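You operate a simulated robot arm through the tools that you are given. There is no shell and no other tool.

Carry out the task below with a simulated robot arm. There is one attempt and no reset: what you move stays moved.

JOB
Wipe the green smear off the bench, then lay the wrapped bunch there.
Fine: use the blue pad and put it back; the bench's empty end; both wings open; the wrap keeps its band; the bunches in the grey tray and papers in the rack stay. What is to be rubbed or washed off counts as gone when no trace of it is left.

It is judged by the outcome, as a careful person would: the job done as asked, and still so three seconds after it is handed in. It fails if anything else is knocked over, pushed out of place, dropped, spilled or broken.

ROBOT AND FRAMES
A 7-joint arm with a two-finger parallel gripper, fixed in place. Base frame: the origin is at the foot of the arm, x ahead of it, y to its left, z up; the work surface is at about z = 846. Readings come in mm, rad, newtons and seconds.
Its first joint turns from -2.601 to 2.601 rad. Payload 3.43 kg.
Tool frame: the origin (TCP) lies between the finger pads and is the grasp point; the fingertips stand 30 mm ahead of it; z points along the fingers, y is the line along which they close. Largest opening 94 mm; finger width 28, thickness 10; the body of the gripper, 50 by 96 mm, starts 55 mm behind the TCP.
Orientation is that of the tool frame in the base frame, as a unit quaternion [x, y, z, w]. With the fingers straight down and closing along the base's y, the tool's x points along the base's -x, its y along +y and its z along -z.

CONTROLS
- The arm moves only by the tool servo_tool. Its arguments are lists of equal length, an entry for each row: "fingers": the closure, from 0 (fully open) to 1 (shut); "xyz": the shift along the tool's x, y, z in mm, a list of three; "rotation": the turn, a rotation vector about the tool's x, y, z in rad, a list of three. In form: {"fingers": [fingers, ...], "xyz": [[dx, dy, dz], ...], "rotation": [[ax, ay, az], ...]}. A call has 1 to 20 rows; each row is the pose to reach, as a shift and turn from the pose commanded when the call began, along the tool's axes at that moment. Rows are played at 5 a second. More than 50 mm and 0.15 rad between two rows, or a gripper value outside its range, and nothing of the call is played. Where a pose cannot be reached the arm comes as near as it can. A force on the tool above 40 N (or 10 N above the force at the start of the call, whichever is more), or a blocked arm, ends the call early, and 0.2 s more pass. Each finger travels about 45 mm/s and halts on what it meets, pressing with about 27 N; the grip force reading is that of the motor and also rises with nothing between the fingers. The clock runs only during rows and for 0.2 s after the last one: add rows that repeat a pose to give the fingers time. The reply holds the time, the measured pose of the TCP, the force on the tool along the base axes, the opening and the grip force, in the units named above and with some noise, with the torque about the TCP (base axes, N m) and any sound that the robot's microphone picked up, and new pictures: "show" is both (left out), scene, wrist or none.
- Cameras (640 x 400 px; columns grow to the right, rows downward): "scene" is fixed at [400.1, 498.5, 1439.8]; the picture's right is [-0.77, -0.64, 0.00], its down [-0.30, 0.36, -0.88] and it looks along [0.56, -0.68, -0.47] (base axes); focal length 360 px, centre (320, 200). "wrist" rides on the gripper at [76, 14, -102] in the tool frame; the picture's right is [-0.18, 0.98, 0.00], its down [-0.75, -0.14, -0.64] and it looks along [-0.63, -0.12, 0.77] (tool axes); focal length 243 px, centre (320, 200). There is no depth. A picture from a camera that has moved, and an enlarged one, comes with that camera's place and axes in the base frame and with its lens.
- inspect(camera, box): a new picture of the part [left, top, right, bottom] of that camera's present view, enlarged. No time passes.
- hand_in(): hands the job in; it is judged then, once.

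Nothing tells you positions but the pictures and the camera data. Unless the task says otherwise, let go and move clear before handing in.

The tools are called after ">>>" as a command line: name --argument value ..., lists and objects as JSON in quotes. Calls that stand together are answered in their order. servo_tool: Moves the arm, as the interface text tells. Its arguments: {"type":"object","properties":{"fingers":{"type":"array"},"xyz":{"type":"array"},"rotation":{"type":"array"},"show":{"type":"string","enum":["both","scene","wrist","none"]}},"required":["fingers","xyz","rotation"]} The other tools are called the same way: inspect (camera, box) takes an enlarged picture of a part of a camera's view; hand_in () hands the job in.

At the start:

```text
time_s: 0.0
tool_pos: [960.6, -228.7, 1146.4]
tool_rot: [0.0, 1.0, 0.001, -0.001]
wrist_force: [0.1, -0.2, -0.6]
moment: [-0.02, 0.02, -0.04]
gripper_width: 94.0
grip_force: 0.1
```

scene: 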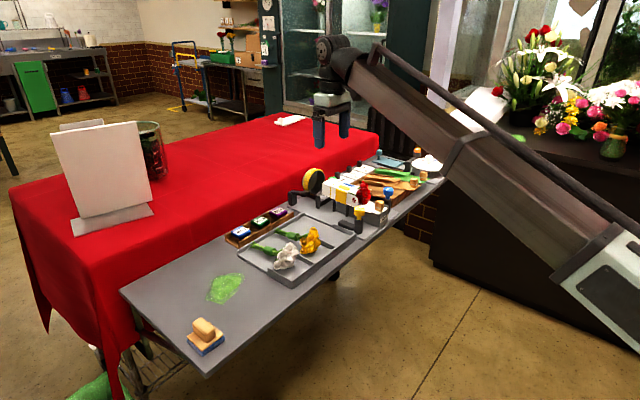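
wrist: 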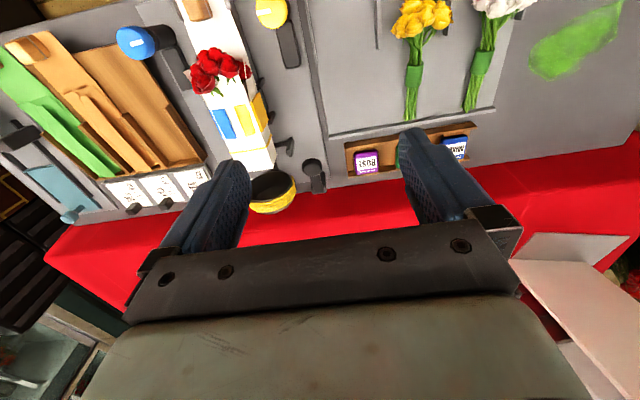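

I see a narrow grey bench with a green smear toward its near (scene-camera) end, a blue pad with a wooden handle, a grey tray with bunches, an ink pad box, and further along a paper rack and a wrapped red bunch. I'll enlarge the views before moving.

>>> inspect --camera "scene" --box '[120, 220, 280, 380]'

>>> inspect --camera "scene" --box '[280, 130, 460, 250]'

>>> inspect --camera "wrist" --box '[0, 0, 320, 220]'

>>> inspect --camera "wrist" --box '[320, 0, 640, 200]'

>>> inspect --camera "scene" --box '[220, 190, 380, 290]'

```text
2.50 times, centred on (200, 300) of scene
camera zoom: at [400.1, 498.5, 1439.8], right [-0.77, -0.64, 0.0], down [-0.3, 0.36, -0.88], along [0.56, -0.68, -0.47], focal length 901 px, centre (620, -50)
```

zoom: 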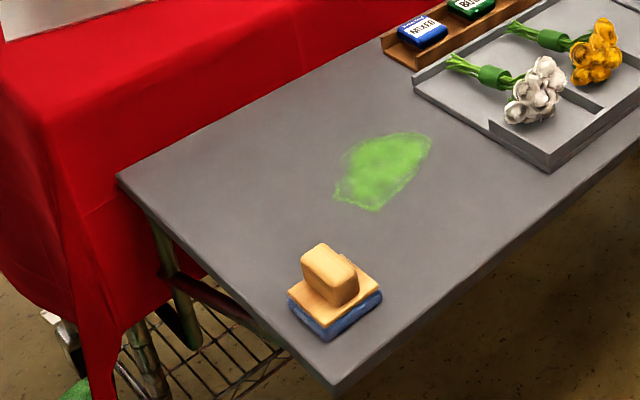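

```text
3.33 times, centred on (370, 190) of scene
camera zoom: at [400.1, 498.5, 1439.8], right [-0.77, -0.64, 0.0], down [-0.3, 0.36, -0.88], along [0.56, -0.68, -0.47], focal length 1201 px, centre (153, 233)
```

zoom: 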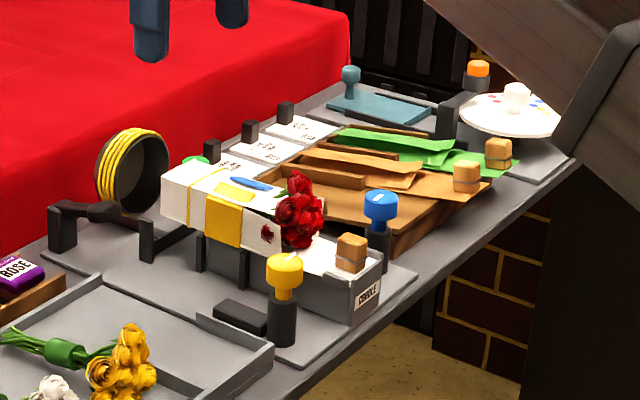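

```text
1.82 times, centred on (160, 110) of wrist
camera zoom: at [884.3, -214.7, 1250.0], right [0.18, 0.98, 0.0], down [0.75, -0.14, 0.64], along [0.63, -0.12, -0.77], focal length 441 px, centre (611, 364)
```

zoom: 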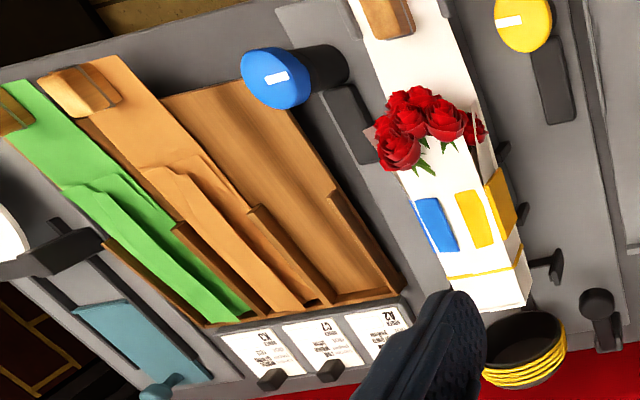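

```text
2.00 times, centred on (480, 100) of wrist
camera zoom: at [884.3, -214.7, 1250.0], right [0.18, 0.98, 0.0], down [0.75, -0.14, 0.64], along [0.63, -0.12, -0.77], focal length 485 px, centre (0, 400)
```

zoom: 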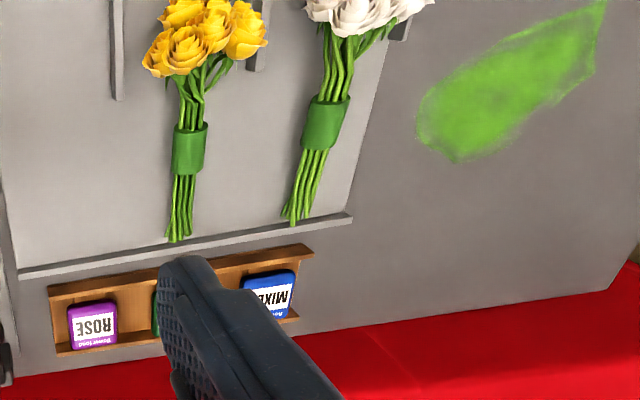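

```text
4.00 times, centred on (300, 240) of scene
camera zoom: at [400.1, 498.5, 1439.8], right [-0.77, -0.64, 0.0], down [-0.3, 0.36, -0.88], along [0.56, -0.68, -0.47], focal length 1441 px, centre (400, 40)
```

zoom: 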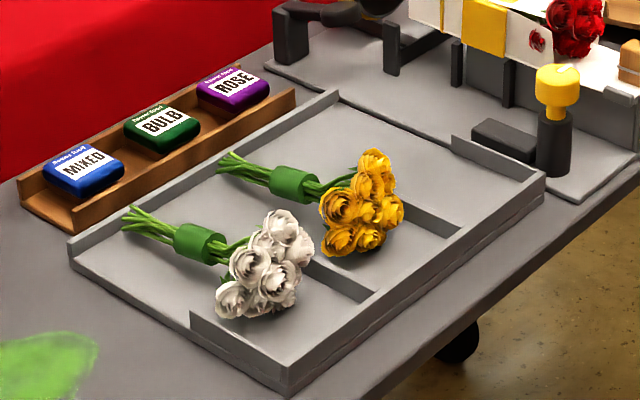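

The bench runs along y with the empty end at y≈15–300, the smear near (1000,128) and the pad near (880,262). The wrapped red bunch is on a cradle near (980,-350) with blue and yellow pieces on it, so I want closer views of that.

>>> inspect --camera "scene" --box '[300, 165, 400, 235]'

>>> inspect --camera "scene" --box '[310, 170, 370, 210]'

>>> inspect --camera "wrist" --box '[180, 0, 330, 110]'

>>> inspect --camera "wrist" --box '[180, 90, 330, 220]'

>>> inspect --camera "wrist" --box '[60, 0, 240, 130]'

```text
5.71 times, centred on (350, 200) of scene
camera zoom: at [400.1, 498.5, 1439.8], right [-0.77, -0.64, 0.0], down [-0.3, 0.36, -0.88], along [0.56, -0.68, -0.47], focal length 2058 px, centre (149, 200)
```

zoom: 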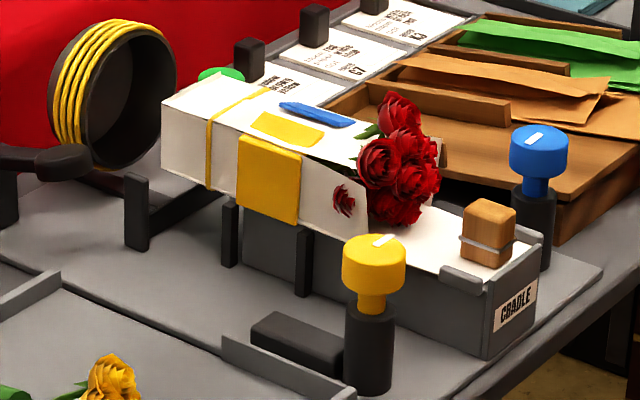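

```text
10.00 times, centred on (340, 190) of scene
camera zoom: at [400.1, 498.5, 1439.8], right [-0.77, -0.64, 0.0], down [-0.3, 0.36, -0.88], along [0.56, -0.68, -0.47], focal length 3602 px, centre (120, 300)
```

zoom: 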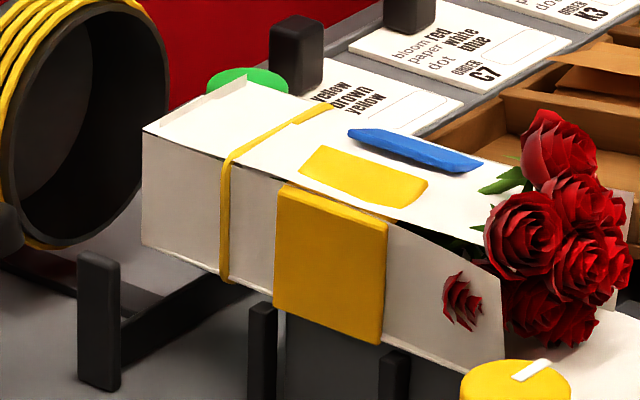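

```text
3.64 times, centred on (255, 55) of wrist
camera zoom: at [884.3, -214.7, 1250.0], right [0.18, 0.98, 0.0], down [0.75, -0.14, 0.64], along [0.63, -0.12, -0.77], focal length 882 px, centre (556, 727)
```

zoom: 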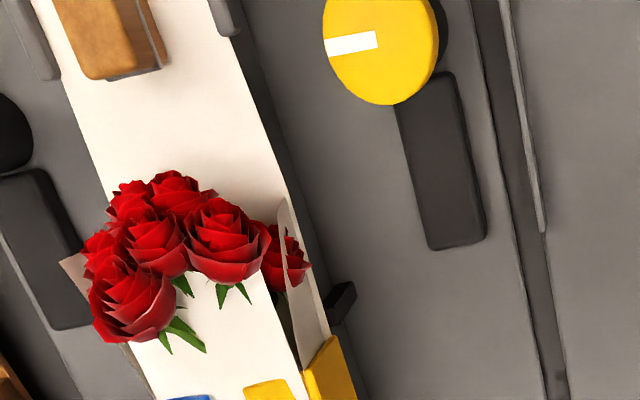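

```text
3.08 times, centred on (255, 155) of wrist
camera zoom: at [884.3, -214.7, 1250.0], right [0.18, 0.98, 0.0], down [0.75, -0.14, 0.64], along [0.63, -0.12, -0.77], focal length 746 px, centre (520, 338)
```

zoom: 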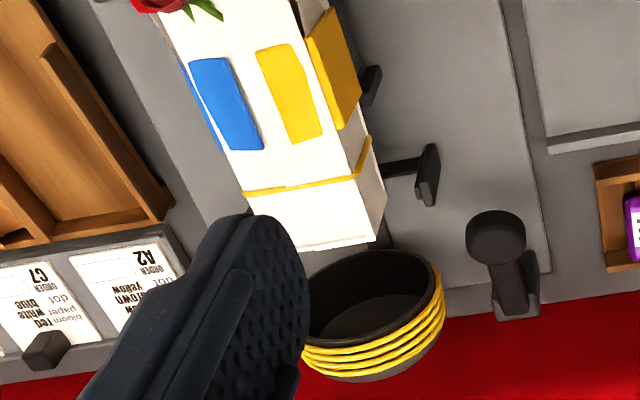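

```text
3.08 times, centred on (150, 65) of wrist
camera zoom: at [884.3, -214.7, 1250.0], right [0.18, 0.98, 0.0], down [0.75, -0.14, 0.64], along [0.63, -0.12, -0.77], focal length 746 px, centre (843, 615)
```

zoom: 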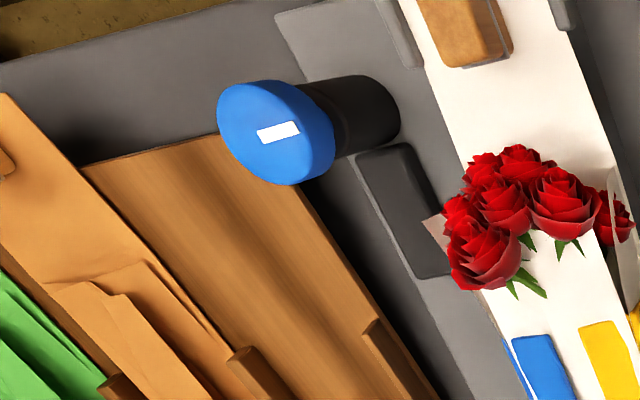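

The bunch is clamped in a cradle by a yellow wing on the +y side and a blue wing on the other, and each wing has a matching knob with a white mark. I'll move the wrist camera back and lower for a closer look at the knobs and wings.

>>> servo_tool --fingers '[0, 0, 0, 0, 0, 0]' --xyz '[[31, -8, 15], [62, -16, 30], [93, -24, 45], [124, -32, 60], [155, -40, 75], [184, -46, 86]]' --rotation '[[0, 0, 0], [0, 0, 0], [0, 0, 0], [0, 0, 0], [0, 0, 0], [0, 0, 0]]'

```text
time_s: 1.4
tool_pos: [776.7, -275.1, 1060.1]
tool_rot: [-0.001, 1.0, 0.0, 0.0]
wrist_force: [-0.4, 0.3, 0.0]
moment: [0.02, -0.01, 0.0]
gripper_width: 94.1
grip_force: 0.0
camera wrist: at [699.9, -260.1, 1163.3], right [0.18, 0.98, 0.0], down [0.75, -0.14, 0.64], along [0.63, -0.12, -0.77], focal length 243 px, centre (320, 200)
```

scene: 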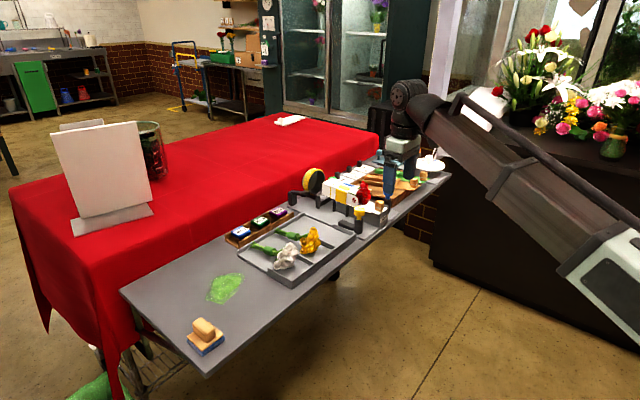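
wrist: 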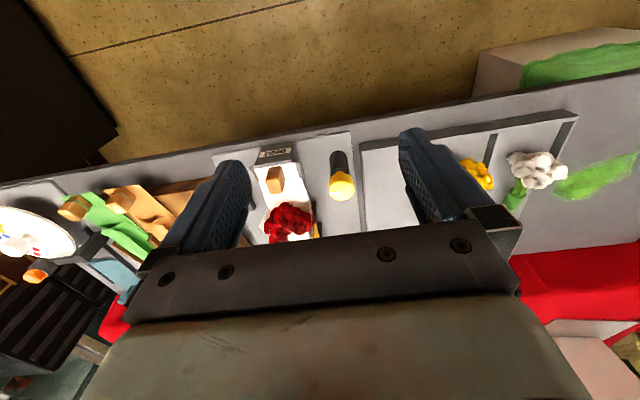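

The wrist view now shows the cradle end-on from the front. I'll enlarge it.

>>> inspect --camera "wrist" --box '[220, 120, 380, 240]'

>>> inspect --camera "scene" --box '[330, 180, 400, 235]'

```text
3.33 times, centred on (300, 180) of wrist
camera zoom: at [699.9, -260.1, 1163.3], right [0.18, 0.98, 0.0], down [0.75, -0.14, 0.64], along [0.63, -0.12, -0.77], focal length 809 px, centre (387, 267)
```

zoom: 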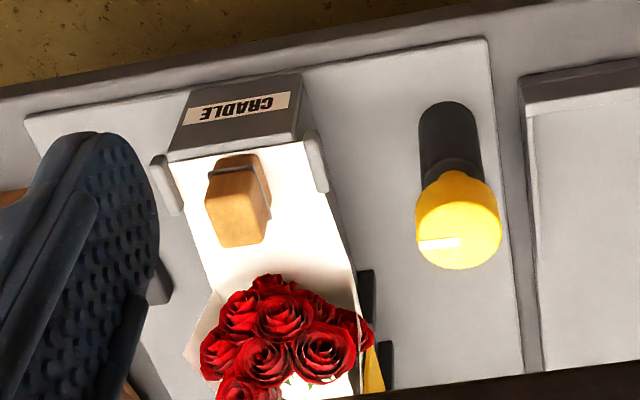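

```text
7.27 times, centred on (365, 208) of scene
camera zoom: at [400.1, 498.5, 1439.8], right [-0.77, -0.64, 0.0], down [-0.3, 0.36, -0.88], along [0.56, -0.68, -0.47], focal length 2620 px, centre (-7, 146)
```

zoom: 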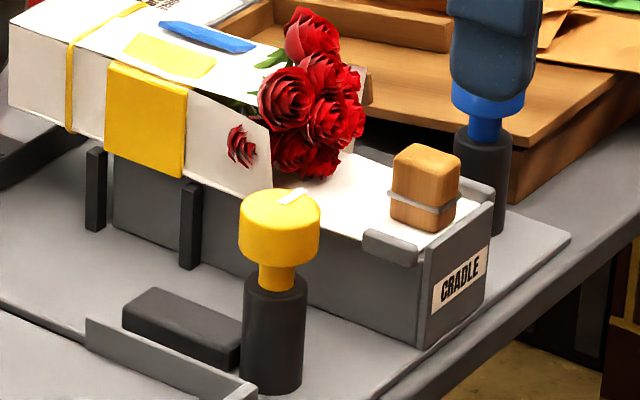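

The knobs look like rotary ones on posts near (880,-268) and the blue one opposite; I'll come back to them. First the wiping: I'm moving to hover above the blue pad near (875,262).

>>> servo_tool --fingers '[0, 0, 0, 0, 0, 0, 0, 0, 0, 0, 0, 0]' --xyz '[[-8, 45, -2], [-16, 90, -4], [-24, 135, -6], [-32, 180, -8], [-40, 225, -10], [-48, 270, -12], [-56, 315, -14], [-64, 360, -16], [-72, 405, -18], [-80, 450, -20], [-88, 495, -20], [-93, 535, -20]]' --rotation '[[0, 0, 0], [0, 0, 0], [0, 0, 0], [0, 0, 0], [0, 0, 0], [0, 0, 0], [0, 0, 0], [0, 0, 0], [0, 0, 0], [0, 0, 0], [0, 0, 0], [0, 0, 0]]'

```text
time_s: 4.0
tool_pos: [872.8, 259.4, 1080.5]
tool_rot: [0.001, 1.0, 0.0, 0.0]
wrist_force: [0.4, 0.0, 0.0]
moment: [0.01, -0.03, -0.03]
gripper_width: 94.0
grip_force: 0.0
camera wrist: at [795.7, 274.1, 1182.5], right [0.18, 0.98, 0.0], down [0.75, -0.14, 0.64], along [0.63, -0.12, -0.77], focal length 243 px, centre (320, 200)
```

scene: 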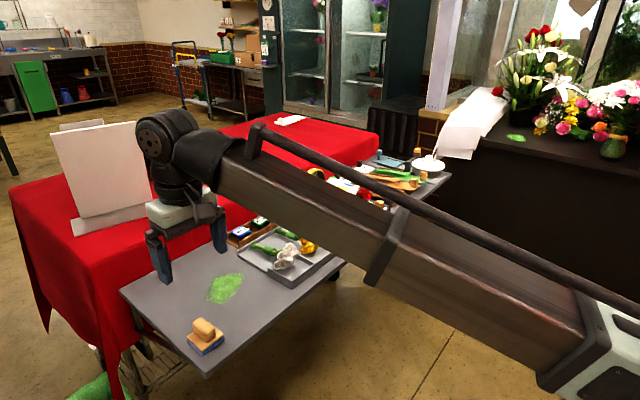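
wrist: 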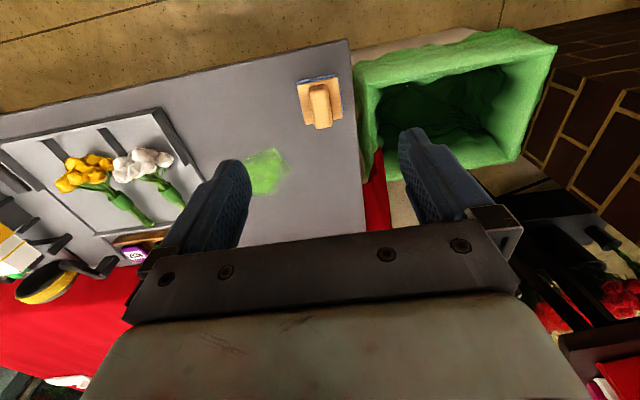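

The pad is directly below, near (888,258). I'll enlarge it to read its orientation and size.

>>> inspect --camera "wrist" --box '[270, 60, 370, 140]'

>>> inspect --camera "scene" --box '[170, 300, 250, 370]'

>>> inspect --camera "wrist" --box '[200, 120, 320, 220]'

```text
5.00 times, centred on (320, 100) of wrist
camera zoom: at [795.7, 274.1, 1182.5], right [0.18, 0.98, 0.0], down [0.75, -0.14, 0.64], along [0.63, -0.12, -0.77], focal length 1213 px, centre (320, 700)
```

zoom: 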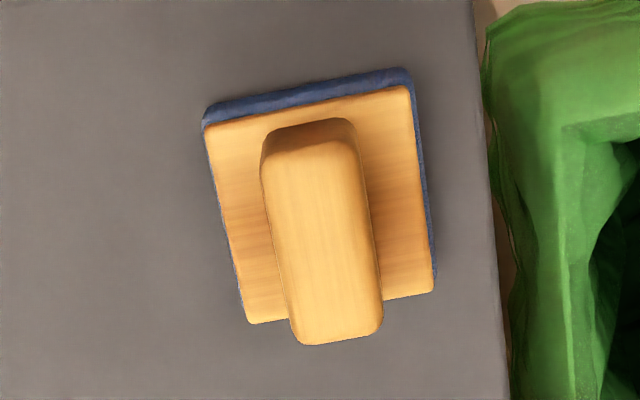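

```text
5.71 times, centred on (210, 335) of scene
camera zoom: at [400.1, 498.5, 1439.8], right [-0.77, -0.64, 0.0], down [-0.3, 0.36, -0.88], along [0.56, -0.68, -0.47], focal length 2058 px, centre (949, -571)
```

zoom: 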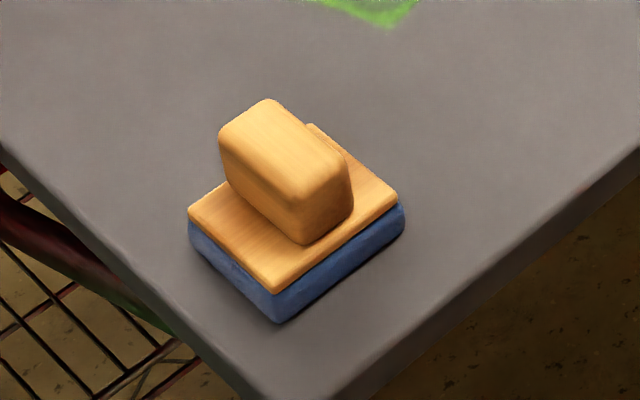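

```text
4.00 times, centred on (260, 170) of wrist
camera zoom: at [795.7, 274.1, 1182.5], right [0.18, 0.98, 0.0], down [0.75, -0.14, 0.64], along [0.63, -0.12, -0.77], focal length 970 px, centre (560, 320)
```

zoom: 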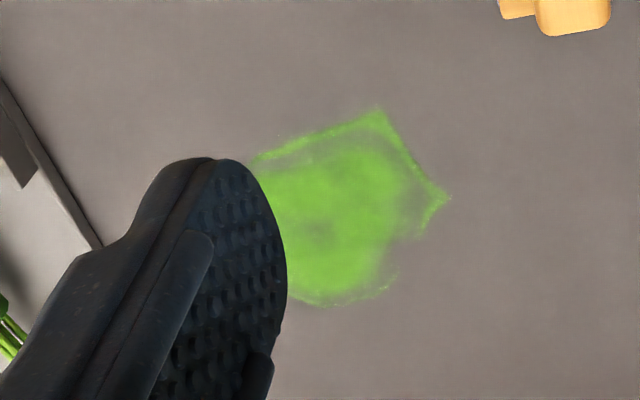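

The pad is about 50×50 mm, axis-aligned, centred near (897,256), with its handle about 21 mm wide along y. Before taking it I'll check the reach over the far edge of the smear with the fingers tilted outwards.

>>> servo_tool --fingers '[0, 0, 0, 0, 0, 0, 0]' --xyz '[[-25, -22, 18], [-50, -44, 36], [-75, -66, 54], [-100, -88, 72], [-125, -110, 90], [-150, -132, 108], [-162, -149, 120]]' --rotation '[[0, -0.06, 0], [0, -0.12, 0], [0, -0.18, 0], [0, -0.24, 0], [0, -0.3, 0], [0, -0.36, 0], [0, -0.4, 0]]'

```text
time_s: 5.6
tool_pos: [1032.5, 111.2, 961.4]
tool_rot: [0.0, 0.98, 0.0, 0.199]
wrist_force: [-0.5, 0.5, -0.2]
moment: [-0.01, 0.0, 0.0]
gripper_width: 93.9
grip_force: 0.0
camera wrist: at [922.1, 125.4, 1026.2], right [0.17, 0.98, 0.07], down [0.44, -0.14, 0.89], along [0.88, -0.12, -0.46], focal length 243 px, centre (320, 200)
```

scene: 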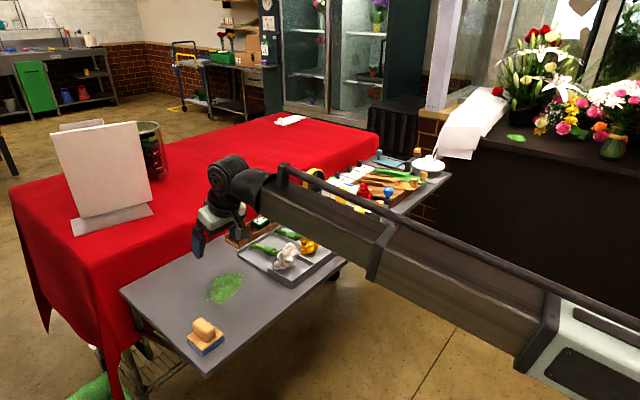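
wrist: 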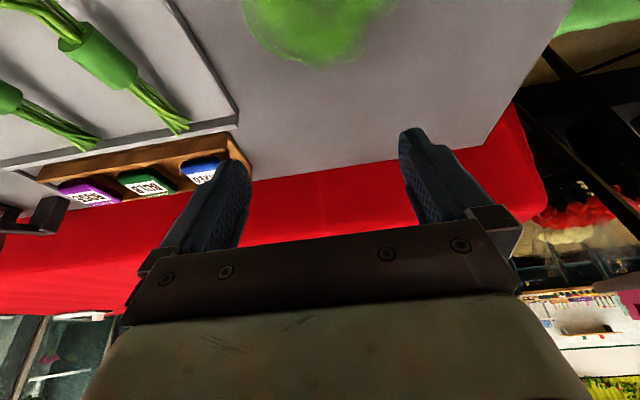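

The arm reached about (1032,111,961). I'll lower toward wiping height to confirm the reach there, staying clear of the bench.

>>> servo_tool --fingers '[0, 0, 0, 0]' --xyz '[[12, 0, 29], [24, 0, 58], [24, 0, 58], [24, 0, 58]]' --rotation '[[0, 0, 0], [0, 0, 0], [0, 0, 0], [0, 0, 0]]'

```text
time_s: 6.6
tool_pos: [1033.5, 111.0, 899.4]
tool_rot: [0.0, 0.98, 0.0, 0.198]
wrist_force: [-0.2, 0.2, -0.6]
moment: [0.03, 0.03, 0.01]
gripper_width: 94.0
grip_force: 0.0
camera wrist: at [923.2, 125.6, 964.6], right [0.17, 0.98, 0.07], down [0.44, -0.14, 0.88], along [0.88, -0.12, -0.46], focal length 243 px, centre (320, 200)
```

scene: 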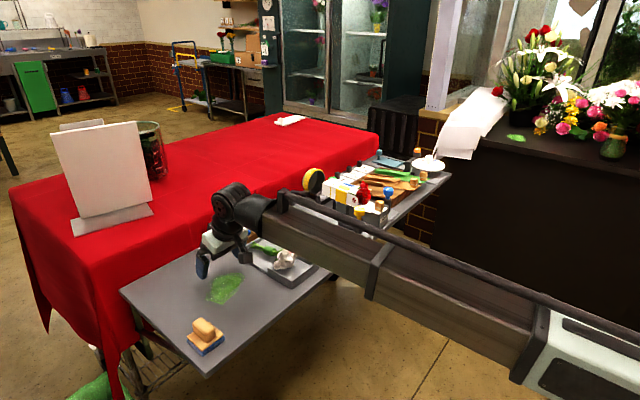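
wrist: 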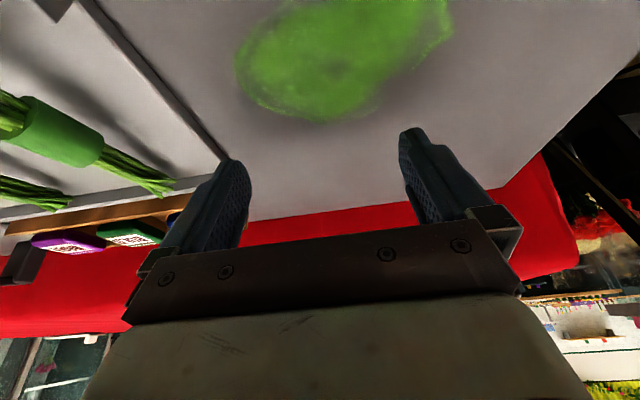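

Reach is fine at wiping height, and the smear spans about x 955–1043, y 72–185. Now I go up and over to the pad, keeping this tilt and half-closing the fingers.

>>> servo_tool --fingers '[0, 0, 0.2, 0.4, 0.5, 0.5, 0.5, 0.5]' --xyz '[[-12, 0, -28], [-24, 0, -57], [2.3, 29, -68], [28.6, 58, -79], [55, 87, -90], [81, 116, -101.5], [107.6, 145, -112.7], [107.6, 145, -112.7]]' --rotation '[[0, 0, 0], [0, 0, 0], [0, 0, 0], [0, 0, 0], [0, 0, 0], [0, 0, 0], [0, 0, 0], [0, 0, 0]]'

```text
time_s: 8.4
tool_pos: [891.1, 259.0, 959.9]
tool_rot: [0.0, 0.98, 0.0, 0.198]
wrist_force: [0.0, -0.3, -0.5]
moment: [-0.03, 0.0, 0.02]
gripper_width: 47.4
grip_force: 0.0
camera wrist: at [781.9, 272.6, 1025.9], right [0.17, 0.98, 0.07], down [0.44, -0.14, 0.88], along [0.88, -0.12, -0.46], focal length 243 px, centre (320, 200)
```

scene: 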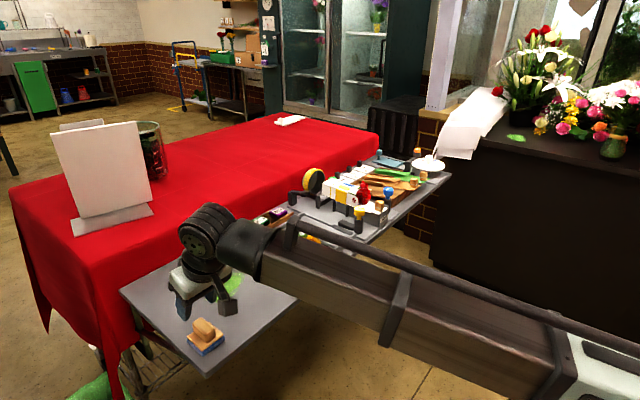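
wrist: 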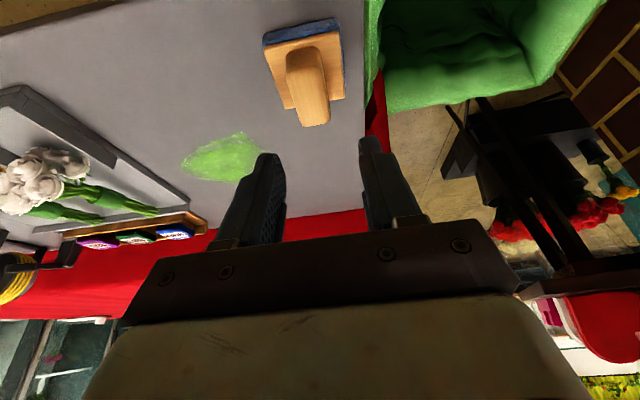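

The gripper hovers tilted above the pad; I'll enlarge to check lateral alignment with the handle before descending.

>>> inspect --camera "wrist" --box '[240, 0, 400, 140]'

```text
2.86 times, centred on (320, 70) of wrist
camera zoom: at [781.9, 272.6, 1025.9], right [0.17, 0.98, 0.07], down [0.44, -0.14, 0.88], along [0.88, -0.12, -0.46], focal length 693 px, centre (320, 571)
```

zoom: 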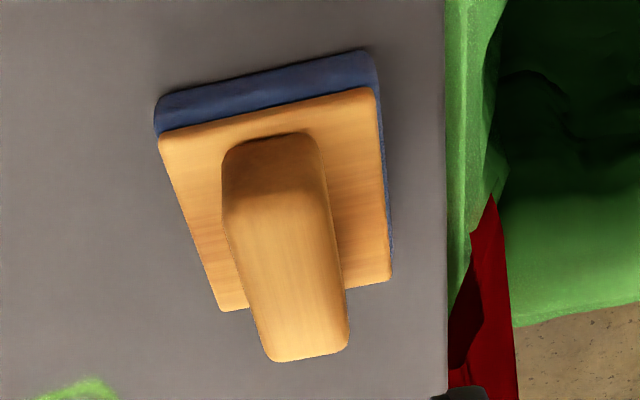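

The handle is confirmed at x 875–917, y 245–267, so the tilted fingers will straddle it. Descending to just above the pad's wooden plate.

>>> servo_tool --fingers '[0.5, 0.5, 0.5, 0.5]' --xyz '[[10, -1.5, 20], [17, -1.5, 36], [24, -1.5, 51], [24, -1.5, 51]]' --rotation '[[0, 0, 0], [0, 0, 0], [0, 0, 0], [0, 0, 0]]'

```text
time_s: 9.4
tool_pos: [889.6, 254.9, 901.3]
tool_rot: [0.0, 0.98, 0.0, 0.199]
wrist_force: [0.1, 0.0, -0.7]
moment: [0.03, 0.04, 0.01]
gripper_width: 47.2
grip_force: 0.2
camera wrist: at [777.9, 269.7, 967.1], right [0.17, 0.98, 0.07], down [0.44, -0.14, 0.88], along [0.88, -0.12, -0.46], focal length 243 px, centre (320, 200)
```

scene: 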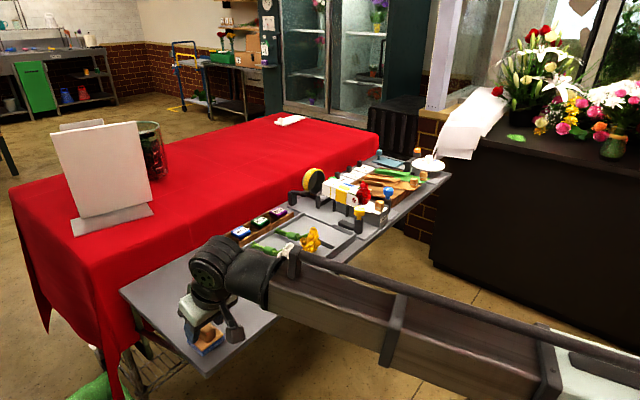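
wrist: 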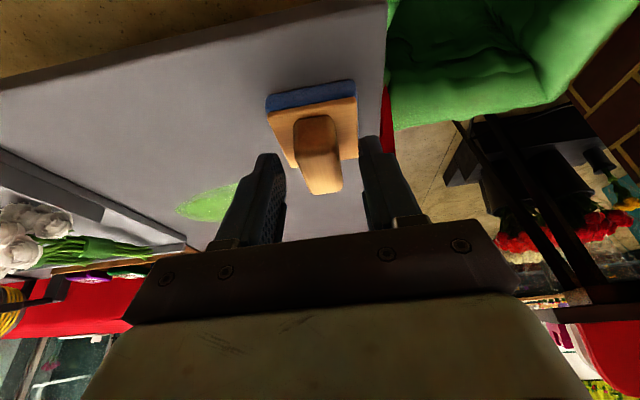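

The handle is between the fingers with no contact force. Closing on it now.

>>> servo_tool --fingers '[0.7, 1.0, 1.0, 1.0, 1.0]' --xyz '[[0, 0, 0], [0, 0, 0], [0, 0, 0], [0, 0, 0], [0, 0, 0]]' --rotation '[[0, 0, 0], [0, 0, 0], [0, 0, 0], [0, 0, 0], [0, 0, 0]]'

>>> inspect --camera "wrist" --box '[220, 60, 420, 220]'

```text
time_s: 10.6
tool_pos: [887.5, 254.9, 902.5]
tool_rot: [0.001, 0.98, 0.0, 0.198]
wrist_force: [-0.1, -0.4, 0.2]
moment: [0.04, 0.01, -0.02]
gripper_width: 23.1
grip_force: 26.7
camera wrist: at [777.9, 269.7, 967.4], right [0.17, 0.98, 0.07], down [0.44, -0.14, 0.88], along [0.88, -0.12, -0.46], focal length 243 px, centre (320, 200)
```

scene: 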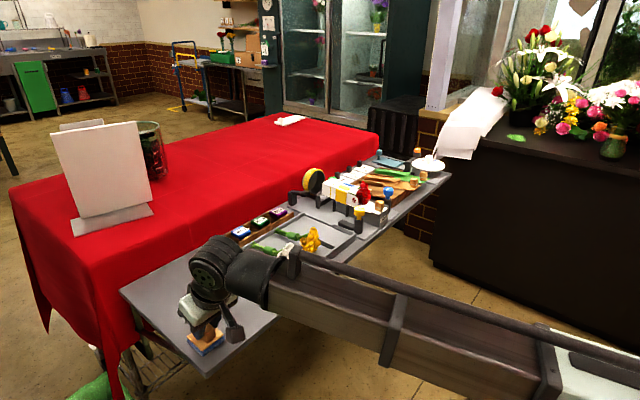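
wrist: 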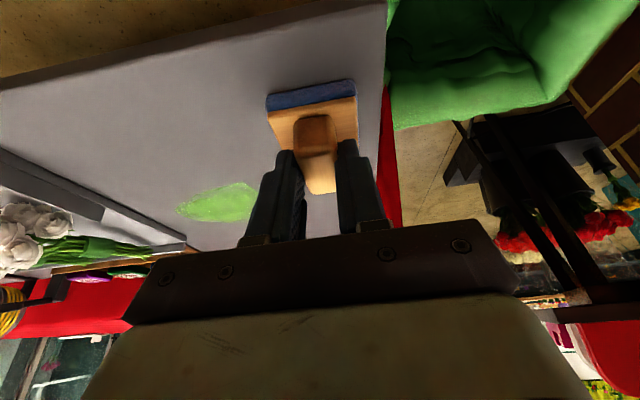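

```text
2.50 times, centred on (320, 140) of wrist
camera zoom: at [777.9, 269.7, 967.4], right [0.17, 0.98, 0.07], down [0.44, -0.14, 0.88], along [0.88, -0.12, -0.46], focal length 606 px, centre (320, 350)
```

zoom: 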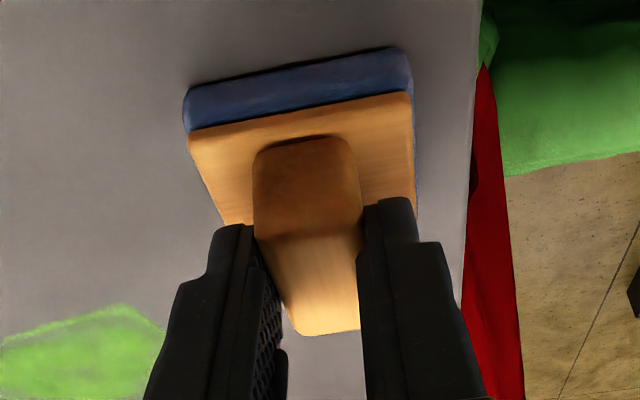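

The handle is gripped at 23 mm width. I'll lift it 20 mm and check that it hangs level and secure.

>>> servo_tool --fingers '[1, 1, 1]' --xyz '[[-4, 0, -9.2], [-7.8, 0, -18.4], [-7.8, 0, -18.4]]' --rotation '[[0, 0, 0], [0, 0, 0], [0, 0, 0]]'

>>> inspect --camera "wrist" --box '[220, 60, 420, 220]'

>>> inspect --camera "scene" --box '[160, 260, 270, 360]'

```text
time_s: 11.4
tool_pos: [887.2, 253.3, 923.5]
tool_rot: [0.001, 0.98, -0.001, 0.199]
wrist_force: [-0.5, -0.4, -0.3]
moment: [0.0, -0.04, 0.0]
gripper_width: 0.0
grip_force: 27.2
camera wrist: at [777.1, 267.9, 988.4], right [0.17, 0.98, 0.07], down [0.44, -0.14, 0.88], along [0.88, -0.12, -0.46], focal length 243 px, centre (320, 200)
```

scene: 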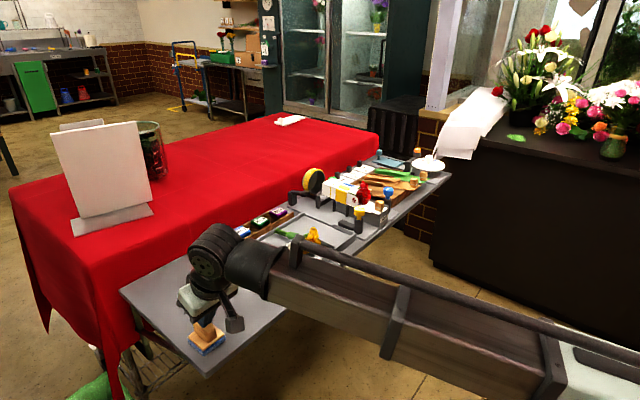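
wrist: 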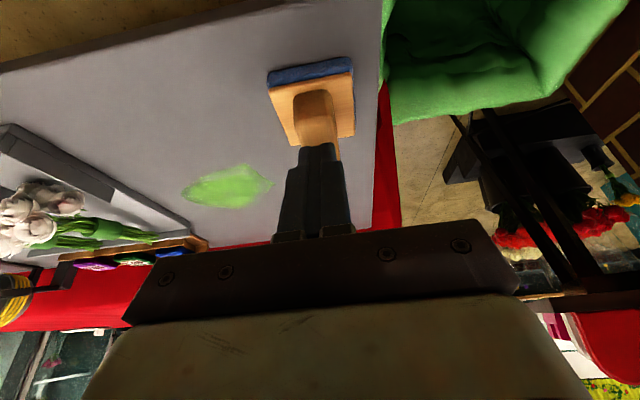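

```text
2.50 times, centred on (320, 140) of wrist
camera zoom: at [777.1, 267.9, 988.4], right [0.17, 0.98, 0.07], down [0.44, -0.14, 0.88], along [0.88, -0.12, -0.46], focal length 606 px, centre (320, 350)
```

zoom: 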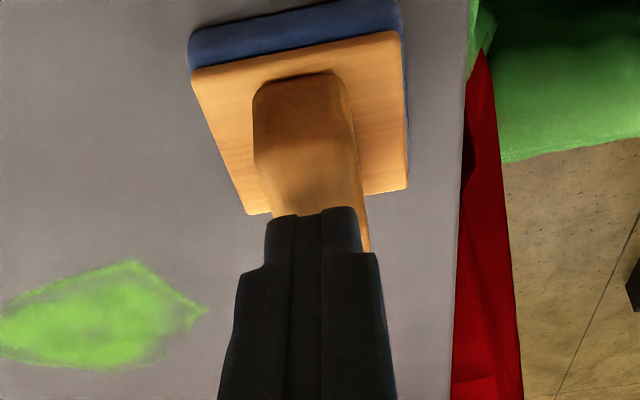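

```text
4.00 times, centred on (215, 310) of scene
camera zoom: at [400.1, 498.5, 1439.8], right [-0.77, -0.64, 0.0], down [-0.3, 0.36, -0.88], along [0.56, -0.68, -0.47], focal length 1441 px, centre (740, -240)
```

zoom: 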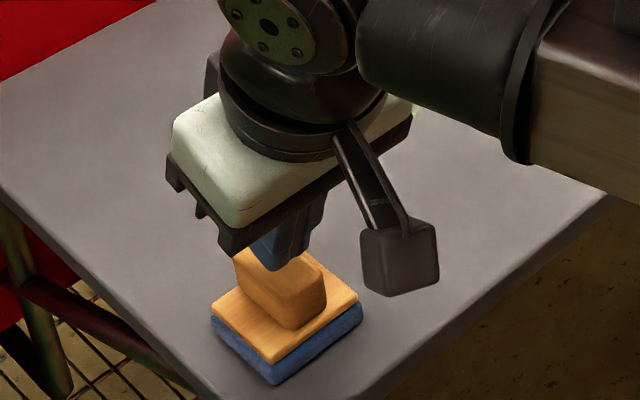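

The fingers slipped off because the handle sits lower than I judged: re-triangulating gives its top at about z 886 and the plate at about 861. The pad stayed put. I'll test whether a smaller tilt (0.25 rad) still reaches the far smear edge, so I can grip more squarely.

>>> servo_tool --fingers '[1, 0.8, 0.6, 0.5, 0.5, 0.5, 0.5, 0.5]' --xyz '[[-14.4, 0, -34], [-36.1, -28.7, -12.8], [-57.8, -57.4, 8.3], [-79.4, -86.1, 29.5], [-101, -114.8, 50.7], [-122.7, -143.5, 71.8], [-122.7, -143.5, 71.8], [-122.7, -143.5, 71.8]]' --rotation '[[0, 0, 0], [0, 0.03, 0], [0, 0.06, 0], [0, 0.09, 0], [0, 0.12, 0], [0, 0.15, 0], [0, 0.15, 0], [0, 0.15, 0]]'

>>> inspect --camera "scene" --box '[160, 260, 270, 380]'

```text
time_s: 13.2
tool_pos: [1027.9, 112.5, 906.7]
tool_rot: [0.0, 0.992, -0.001, 0.124]
wrist_force: [0.3, -0.1, -0.2]
moment: [0.01, 0.01, 0.01]
gripper_width: 46.8
grip_force: 0.0
camera wrist: at [928.5, 127.1, 987.3], right [0.18, 0.98, 0.05], down [0.57, -0.14, 0.81], along [0.8, -0.12, -0.59], focal length 243 px, centre (320, 200)
```

scene: 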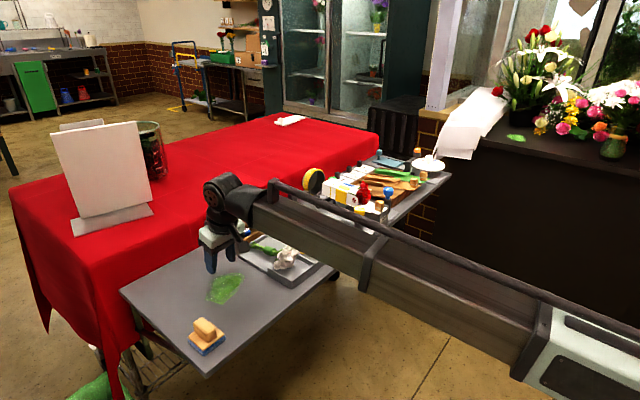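
wrist: 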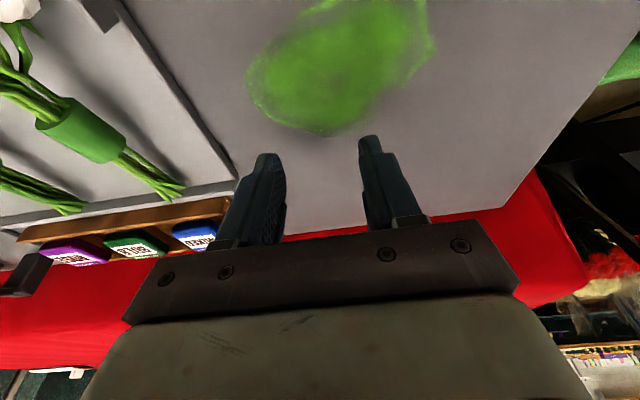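

```text
3.33 times, centred on (215, 320) of scene
camera zoom: at [400.1, 498.5, 1439.8], right [-0.77, -0.64, 0.0], down [-0.3, 0.36, -0.88], along [0.56, -0.68, -0.47], focal length 1201 px, centre (670, -200)
```

zoom: 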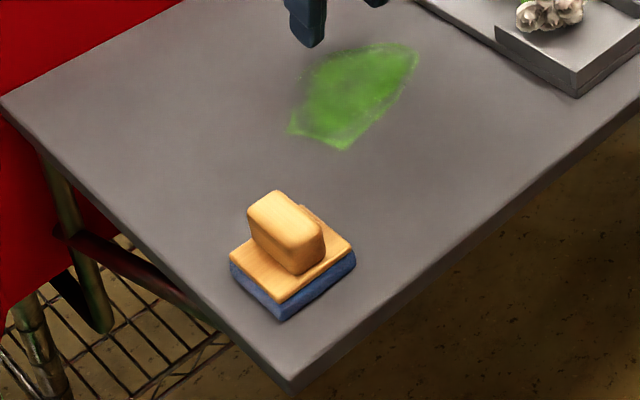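

Tilt 0.25 reaches. I'll test untilted at the same spot, since a square grip would be best.

>>> servo_tool --fingers '[0.5, 0.5, 0.5, 0.5]' --xyz '[[0, 0, 0], [0, 0, 0], [0, 0, 0], [0, 0, 0]]' --rotation '[[0, 0.12, 0], [0, 0.24, 0], [0, 0.24, 0], [0, 0.24, 0]]' --show "none"

```text
time_s: 14.2
tool_pos: [1028.1, 111.1, 906.1]
tool_rot: [0.0, 1.0, 0.001, 0.004]
wrist_force: [0.6, 0.3, -1.1]
moment: [0.02, -0.05, 0.02]
gripper_width: 46.7
grip_force: 0.0
```

Untilted also reaches (1028,111), so I'll grip squarely. Moving back above the pad handle.

>>> servo_tool --fingers '[0.5, 0.5, 0.5, 0.5, 0.5, 0.5, 0.5]' --xyz '[[0, 0, -44], [26, 29, -44], [52, 58, -44], [78, 87, -44], [104, 116, -44], [130, 144.5, -44], [130, 144.5, -44]]' --rotation '[[0, 0, 0], [0, 0, 0], [0, 0, 0], [0, 0, 0], [0, 0, 0], [0, 0, 0], [0, 0, 0]]'

>>> inspect --camera "wrist" --box '[240, 40, 400, 180]'

```text
time_s: 15.8
tool_pos: [895.9, 254.9, 948.0]
tool_rot: [0.0, 1.0, 0.001, 0.006]
wrist_force: [0.1, 0.0, -0.6]
moment: [0.0, 0.02, -0.01]
gripper_width: 47.0
grip_force: 0.1
camera wrist: at [817.9, 268.4, 1049.8], right [0.18, 0.98, 0.0], down [0.75, -0.14, 0.65], along [0.64, -0.12, -0.76], focal length 243 px, centre (320, 200)
```

scene: 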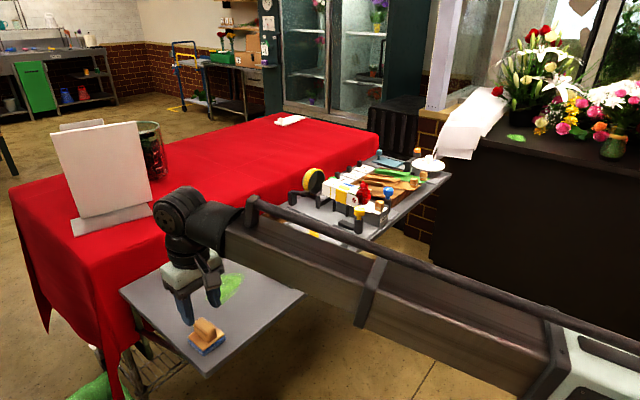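
wrist: 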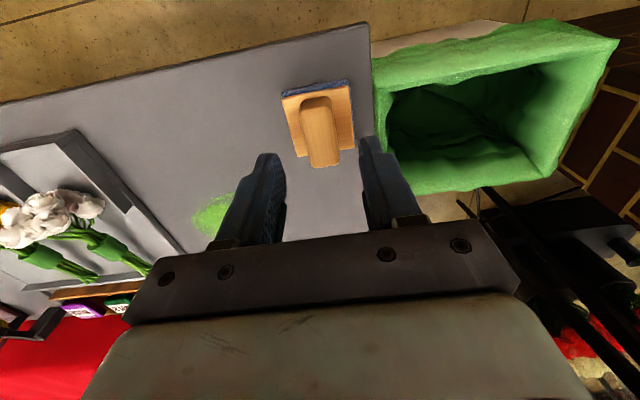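

```text
2.86 times, centred on (320, 110) of wrist
camera zoom: at [817.9, 268.4, 1049.8], right [0.18, 0.98, 0.0], down [0.75, -0.14, 0.65], along [0.64, -0.12, -0.76], focal length 693 px, centre (320, 457)
```

zoom: 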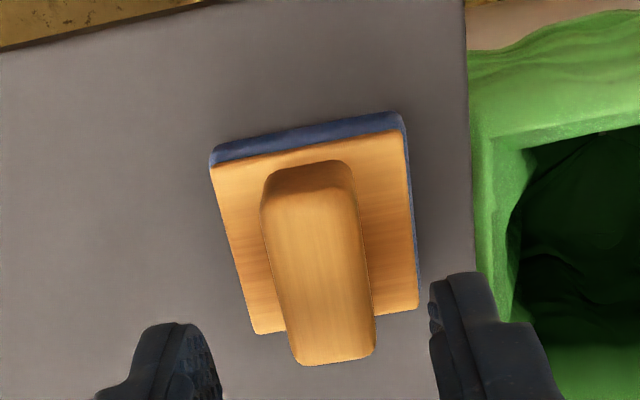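

The handle is centred near (898,254), right under the TCP. Descending squarely so the tips end just above the plate.

>>> servo_tool --fingers '[0.5, 0.5, 0.5, 0.5]' --xyz '[[-2, 0, 25], [-2, 0, 45], [-2, 0, 54], [-2, 0, 54]]' --rotation '[[0, 0, 0], [0, 0, 0], [0, 0, 0], [0, 0, 0]]'

>>> inspect --camera "wrist" --box '[220, 60, 420, 220]'

>>> inspect --camera "scene" --box '[160, 260, 270, 360]'

```text
time_s: 16.8
tool_pos: [900.0, 254.3, 894.8]
tool_rot: [0.0, 1.0, 0.0, 0.005]
wrist_force: [0.1, -0.4, 0.2]
moment: [-0.02, -0.02, 0.0]
gripper_width: 47.0
grip_force: 0.1
camera wrist: at [822.5, 268.7, 996.7], right [0.18, 0.98, 0.0], down [0.75, -0.14, 0.65], along [0.64, -0.12, -0.76], focal length 243 px, centre (320, 200)
```

scene: 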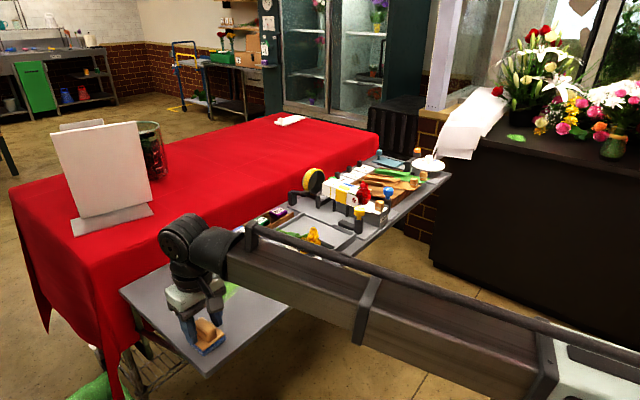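
wrist: 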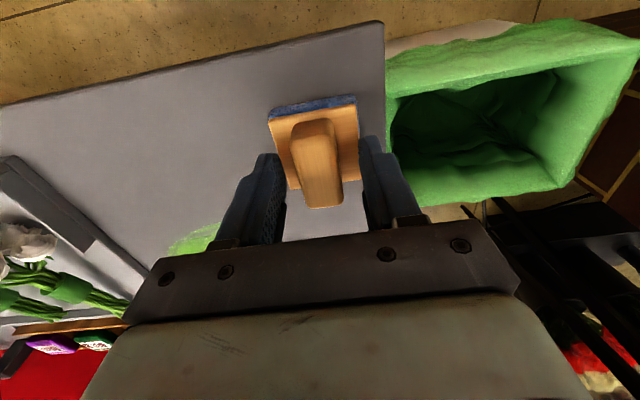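

```text
2.50 times, centred on (320, 140) of wrist
camera zoom: at [822.5, 268.7, 996.7], right [0.18, 0.98, 0.0], down [0.75, -0.14, 0.65], along [0.64, -0.12, -0.76], focal length 606 px, centre (320, 350)
```

zoom: 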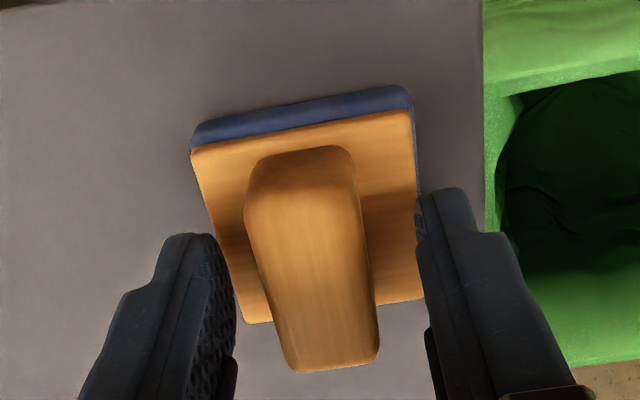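

```text
4.00 times, centred on (215, 310) of scene
camera zoom: at [400.1, 498.5, 1439.8], right [-0.77, -0.64, 0.0], down [-0.3, 0.36, -0.88], along [0.56, -0.68, -0.47], focal length 1441 px, centre (740, -240)
```

zoom: 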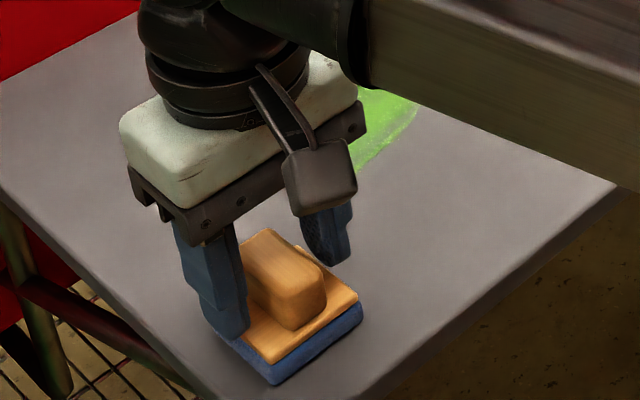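

Fingers flank the handle with tips just above the plate. Going 1.5 mm lower and closing.

>>> servo_tool --fingers '[0.5, 0.75, 1.0, 1.0, 1.0, 1.0]' --xyz '[[0, 0, 1.5], [0, 0, 1.5], [0, 0, 1.5], [0, 0, 1.5], [0, 0, 1.5], [0, 0, 1.5]]' --rotation '[[0, 0, 0], [0, 0, 0], [0, 0, 0], [0, 0, 0], [0, 0, 0], [0, 0, 0]]' --show "none"

>>> inspect --camera "wrist" --box '[220, 60, 420, 220]'

>>> inspect --camera "scene" --box '[160, 260, 270, 360]'

```text
time_s: 18.2
tool_pos: [901.3, 254.3, 892.7]
tool_rot: [0.0, 1.0, 0.001, 0.006]
wrist_force: [-0.8, -0.1, 2.6]
moment: [-0.05, 0.01, 0.0]
gripper_width: 23.2
grip_force: 26.2
```

```text
2.50 times, centred on (320, 140) of wrist
camera zoom: at [823.1, 269.2, 995.3], right [0.18, 0.98, 0.0], down [0.75, -0.14, 0.65], along [0.64, -0.12, -0.76], focal length 606 px, centre (320, 350)
```

zoom: 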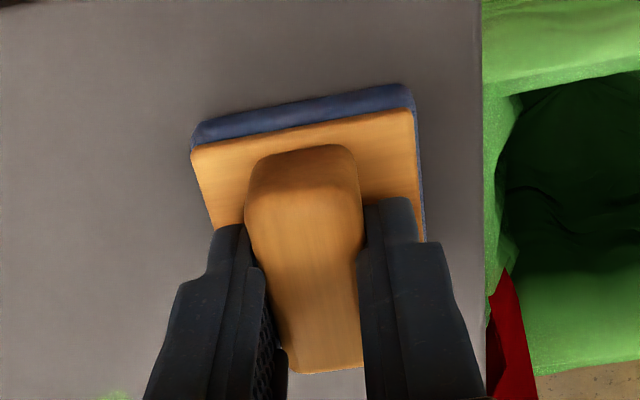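

```text
4.00 times, centred on (215, 310) of scene
camera zoom: at [400.1, 498.5, 1439.8], right [-0.77, -0.64, 0.0], down [-0.3, 0.36, -0.88], along [0.56, -0.68, -0.47], focal length 1441 px, centre (740, -240)
```

zoom: 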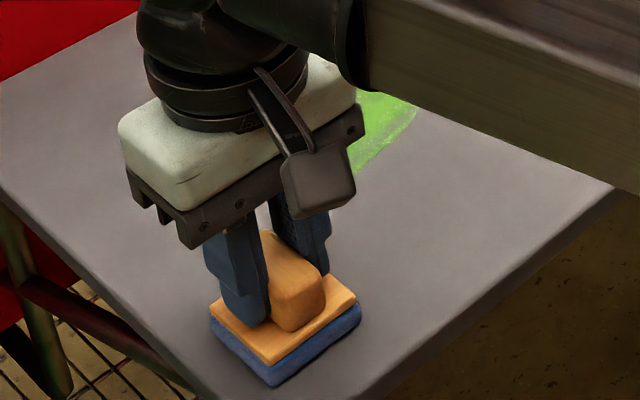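

The grip now sits well down on the handle. Lifting 20 mm to verify.

>>> servo_tool --fingers '[1, 1, 1, 1]' --xyz '[[0, 0, -5], [0, 0, -12], [0, 0, -20], [0, 0, -20]]' --rotation '[[0, 0, 0], [0, 0, 0], [0, 0, 0], [0, 0, 0]]' --show "none"

>>> inspect --camera "scene" --box '[160, 260, 270, 360]'

```text
time_s: 19.2
tool_pos: [900.6, 254.8, 912.9]
tool_rot: [0.001, 1.0, 0.0, 0.006]
wrist_force: [-0.3, -0.8, -0.1]
moment: [0.0, -0.01, 0.02]
gripper_width: 22.9
grip_force: 26.6
```

```text
4.00 times, centred on (215, 310) of scene
camera zoom: at [400.1, 498.5, 1439.8], right [-0.77, -0.64, 0.0], down [-0.3, 0.36, -0.88], along [0.56, -0.68, -0.47], focal length 1441 px, centre (740, -240)
```

zoom: 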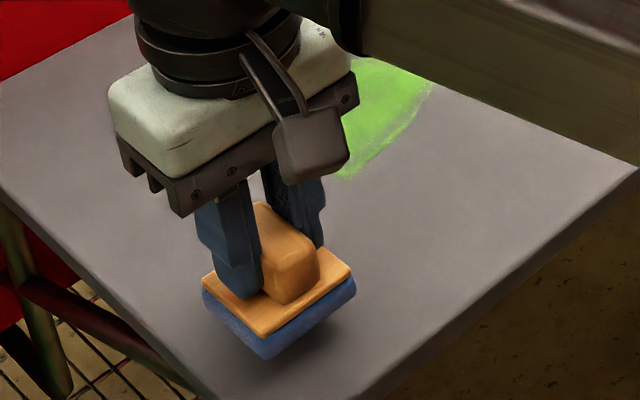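

The pad is held securely. Moving it over to the near corner of the smear and then lowering gently to find contact force.

>>> servo_tool --fingers '[1, 1, 1, 1, 1]' --xyz '[[-27, -35, 3], [-52, -68, 8], [-52, -68, 15], [-52, -68, 20], [-52, -68, 21.5]]' --rotation '[[0, 0, 0], [0, 0, 0], [0, 0, 0], [0, 0, 0], [0, 0, 0]]'

```text
time_s: 20.4
tool_pos: [951.3, 186.8, 892.8]
tool_rot: [-0.001, 1.0, 0.0, 0.005]
wrist_force: [-2.6, 1.0, 7.6]
moment: [-0.19, 0.19, -0.09]
gripper_width: 22.8
grip_force: 26.9
camera wrist: at [873.9, 201.6, 995.3], right [0.18, 0.98, 0.0], down [0.75, -0.14, 0.65], along [0.64, -0.12, -0.76], focal length 243 px, centre (320, 200)
```

scene: 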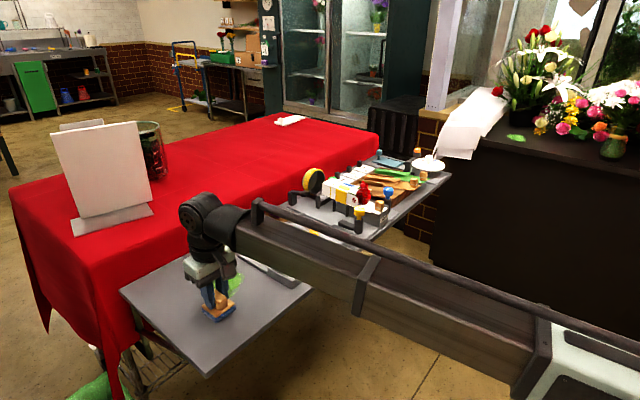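
wrist: 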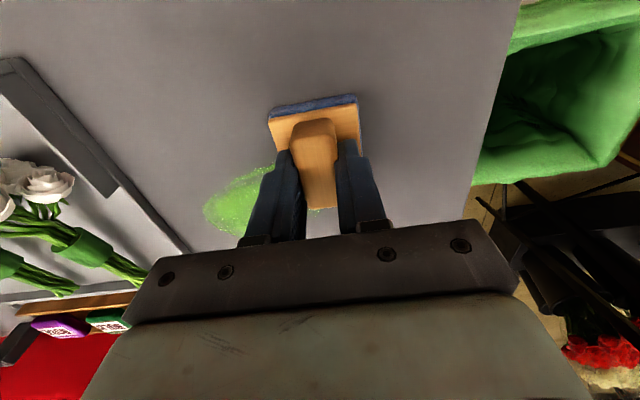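

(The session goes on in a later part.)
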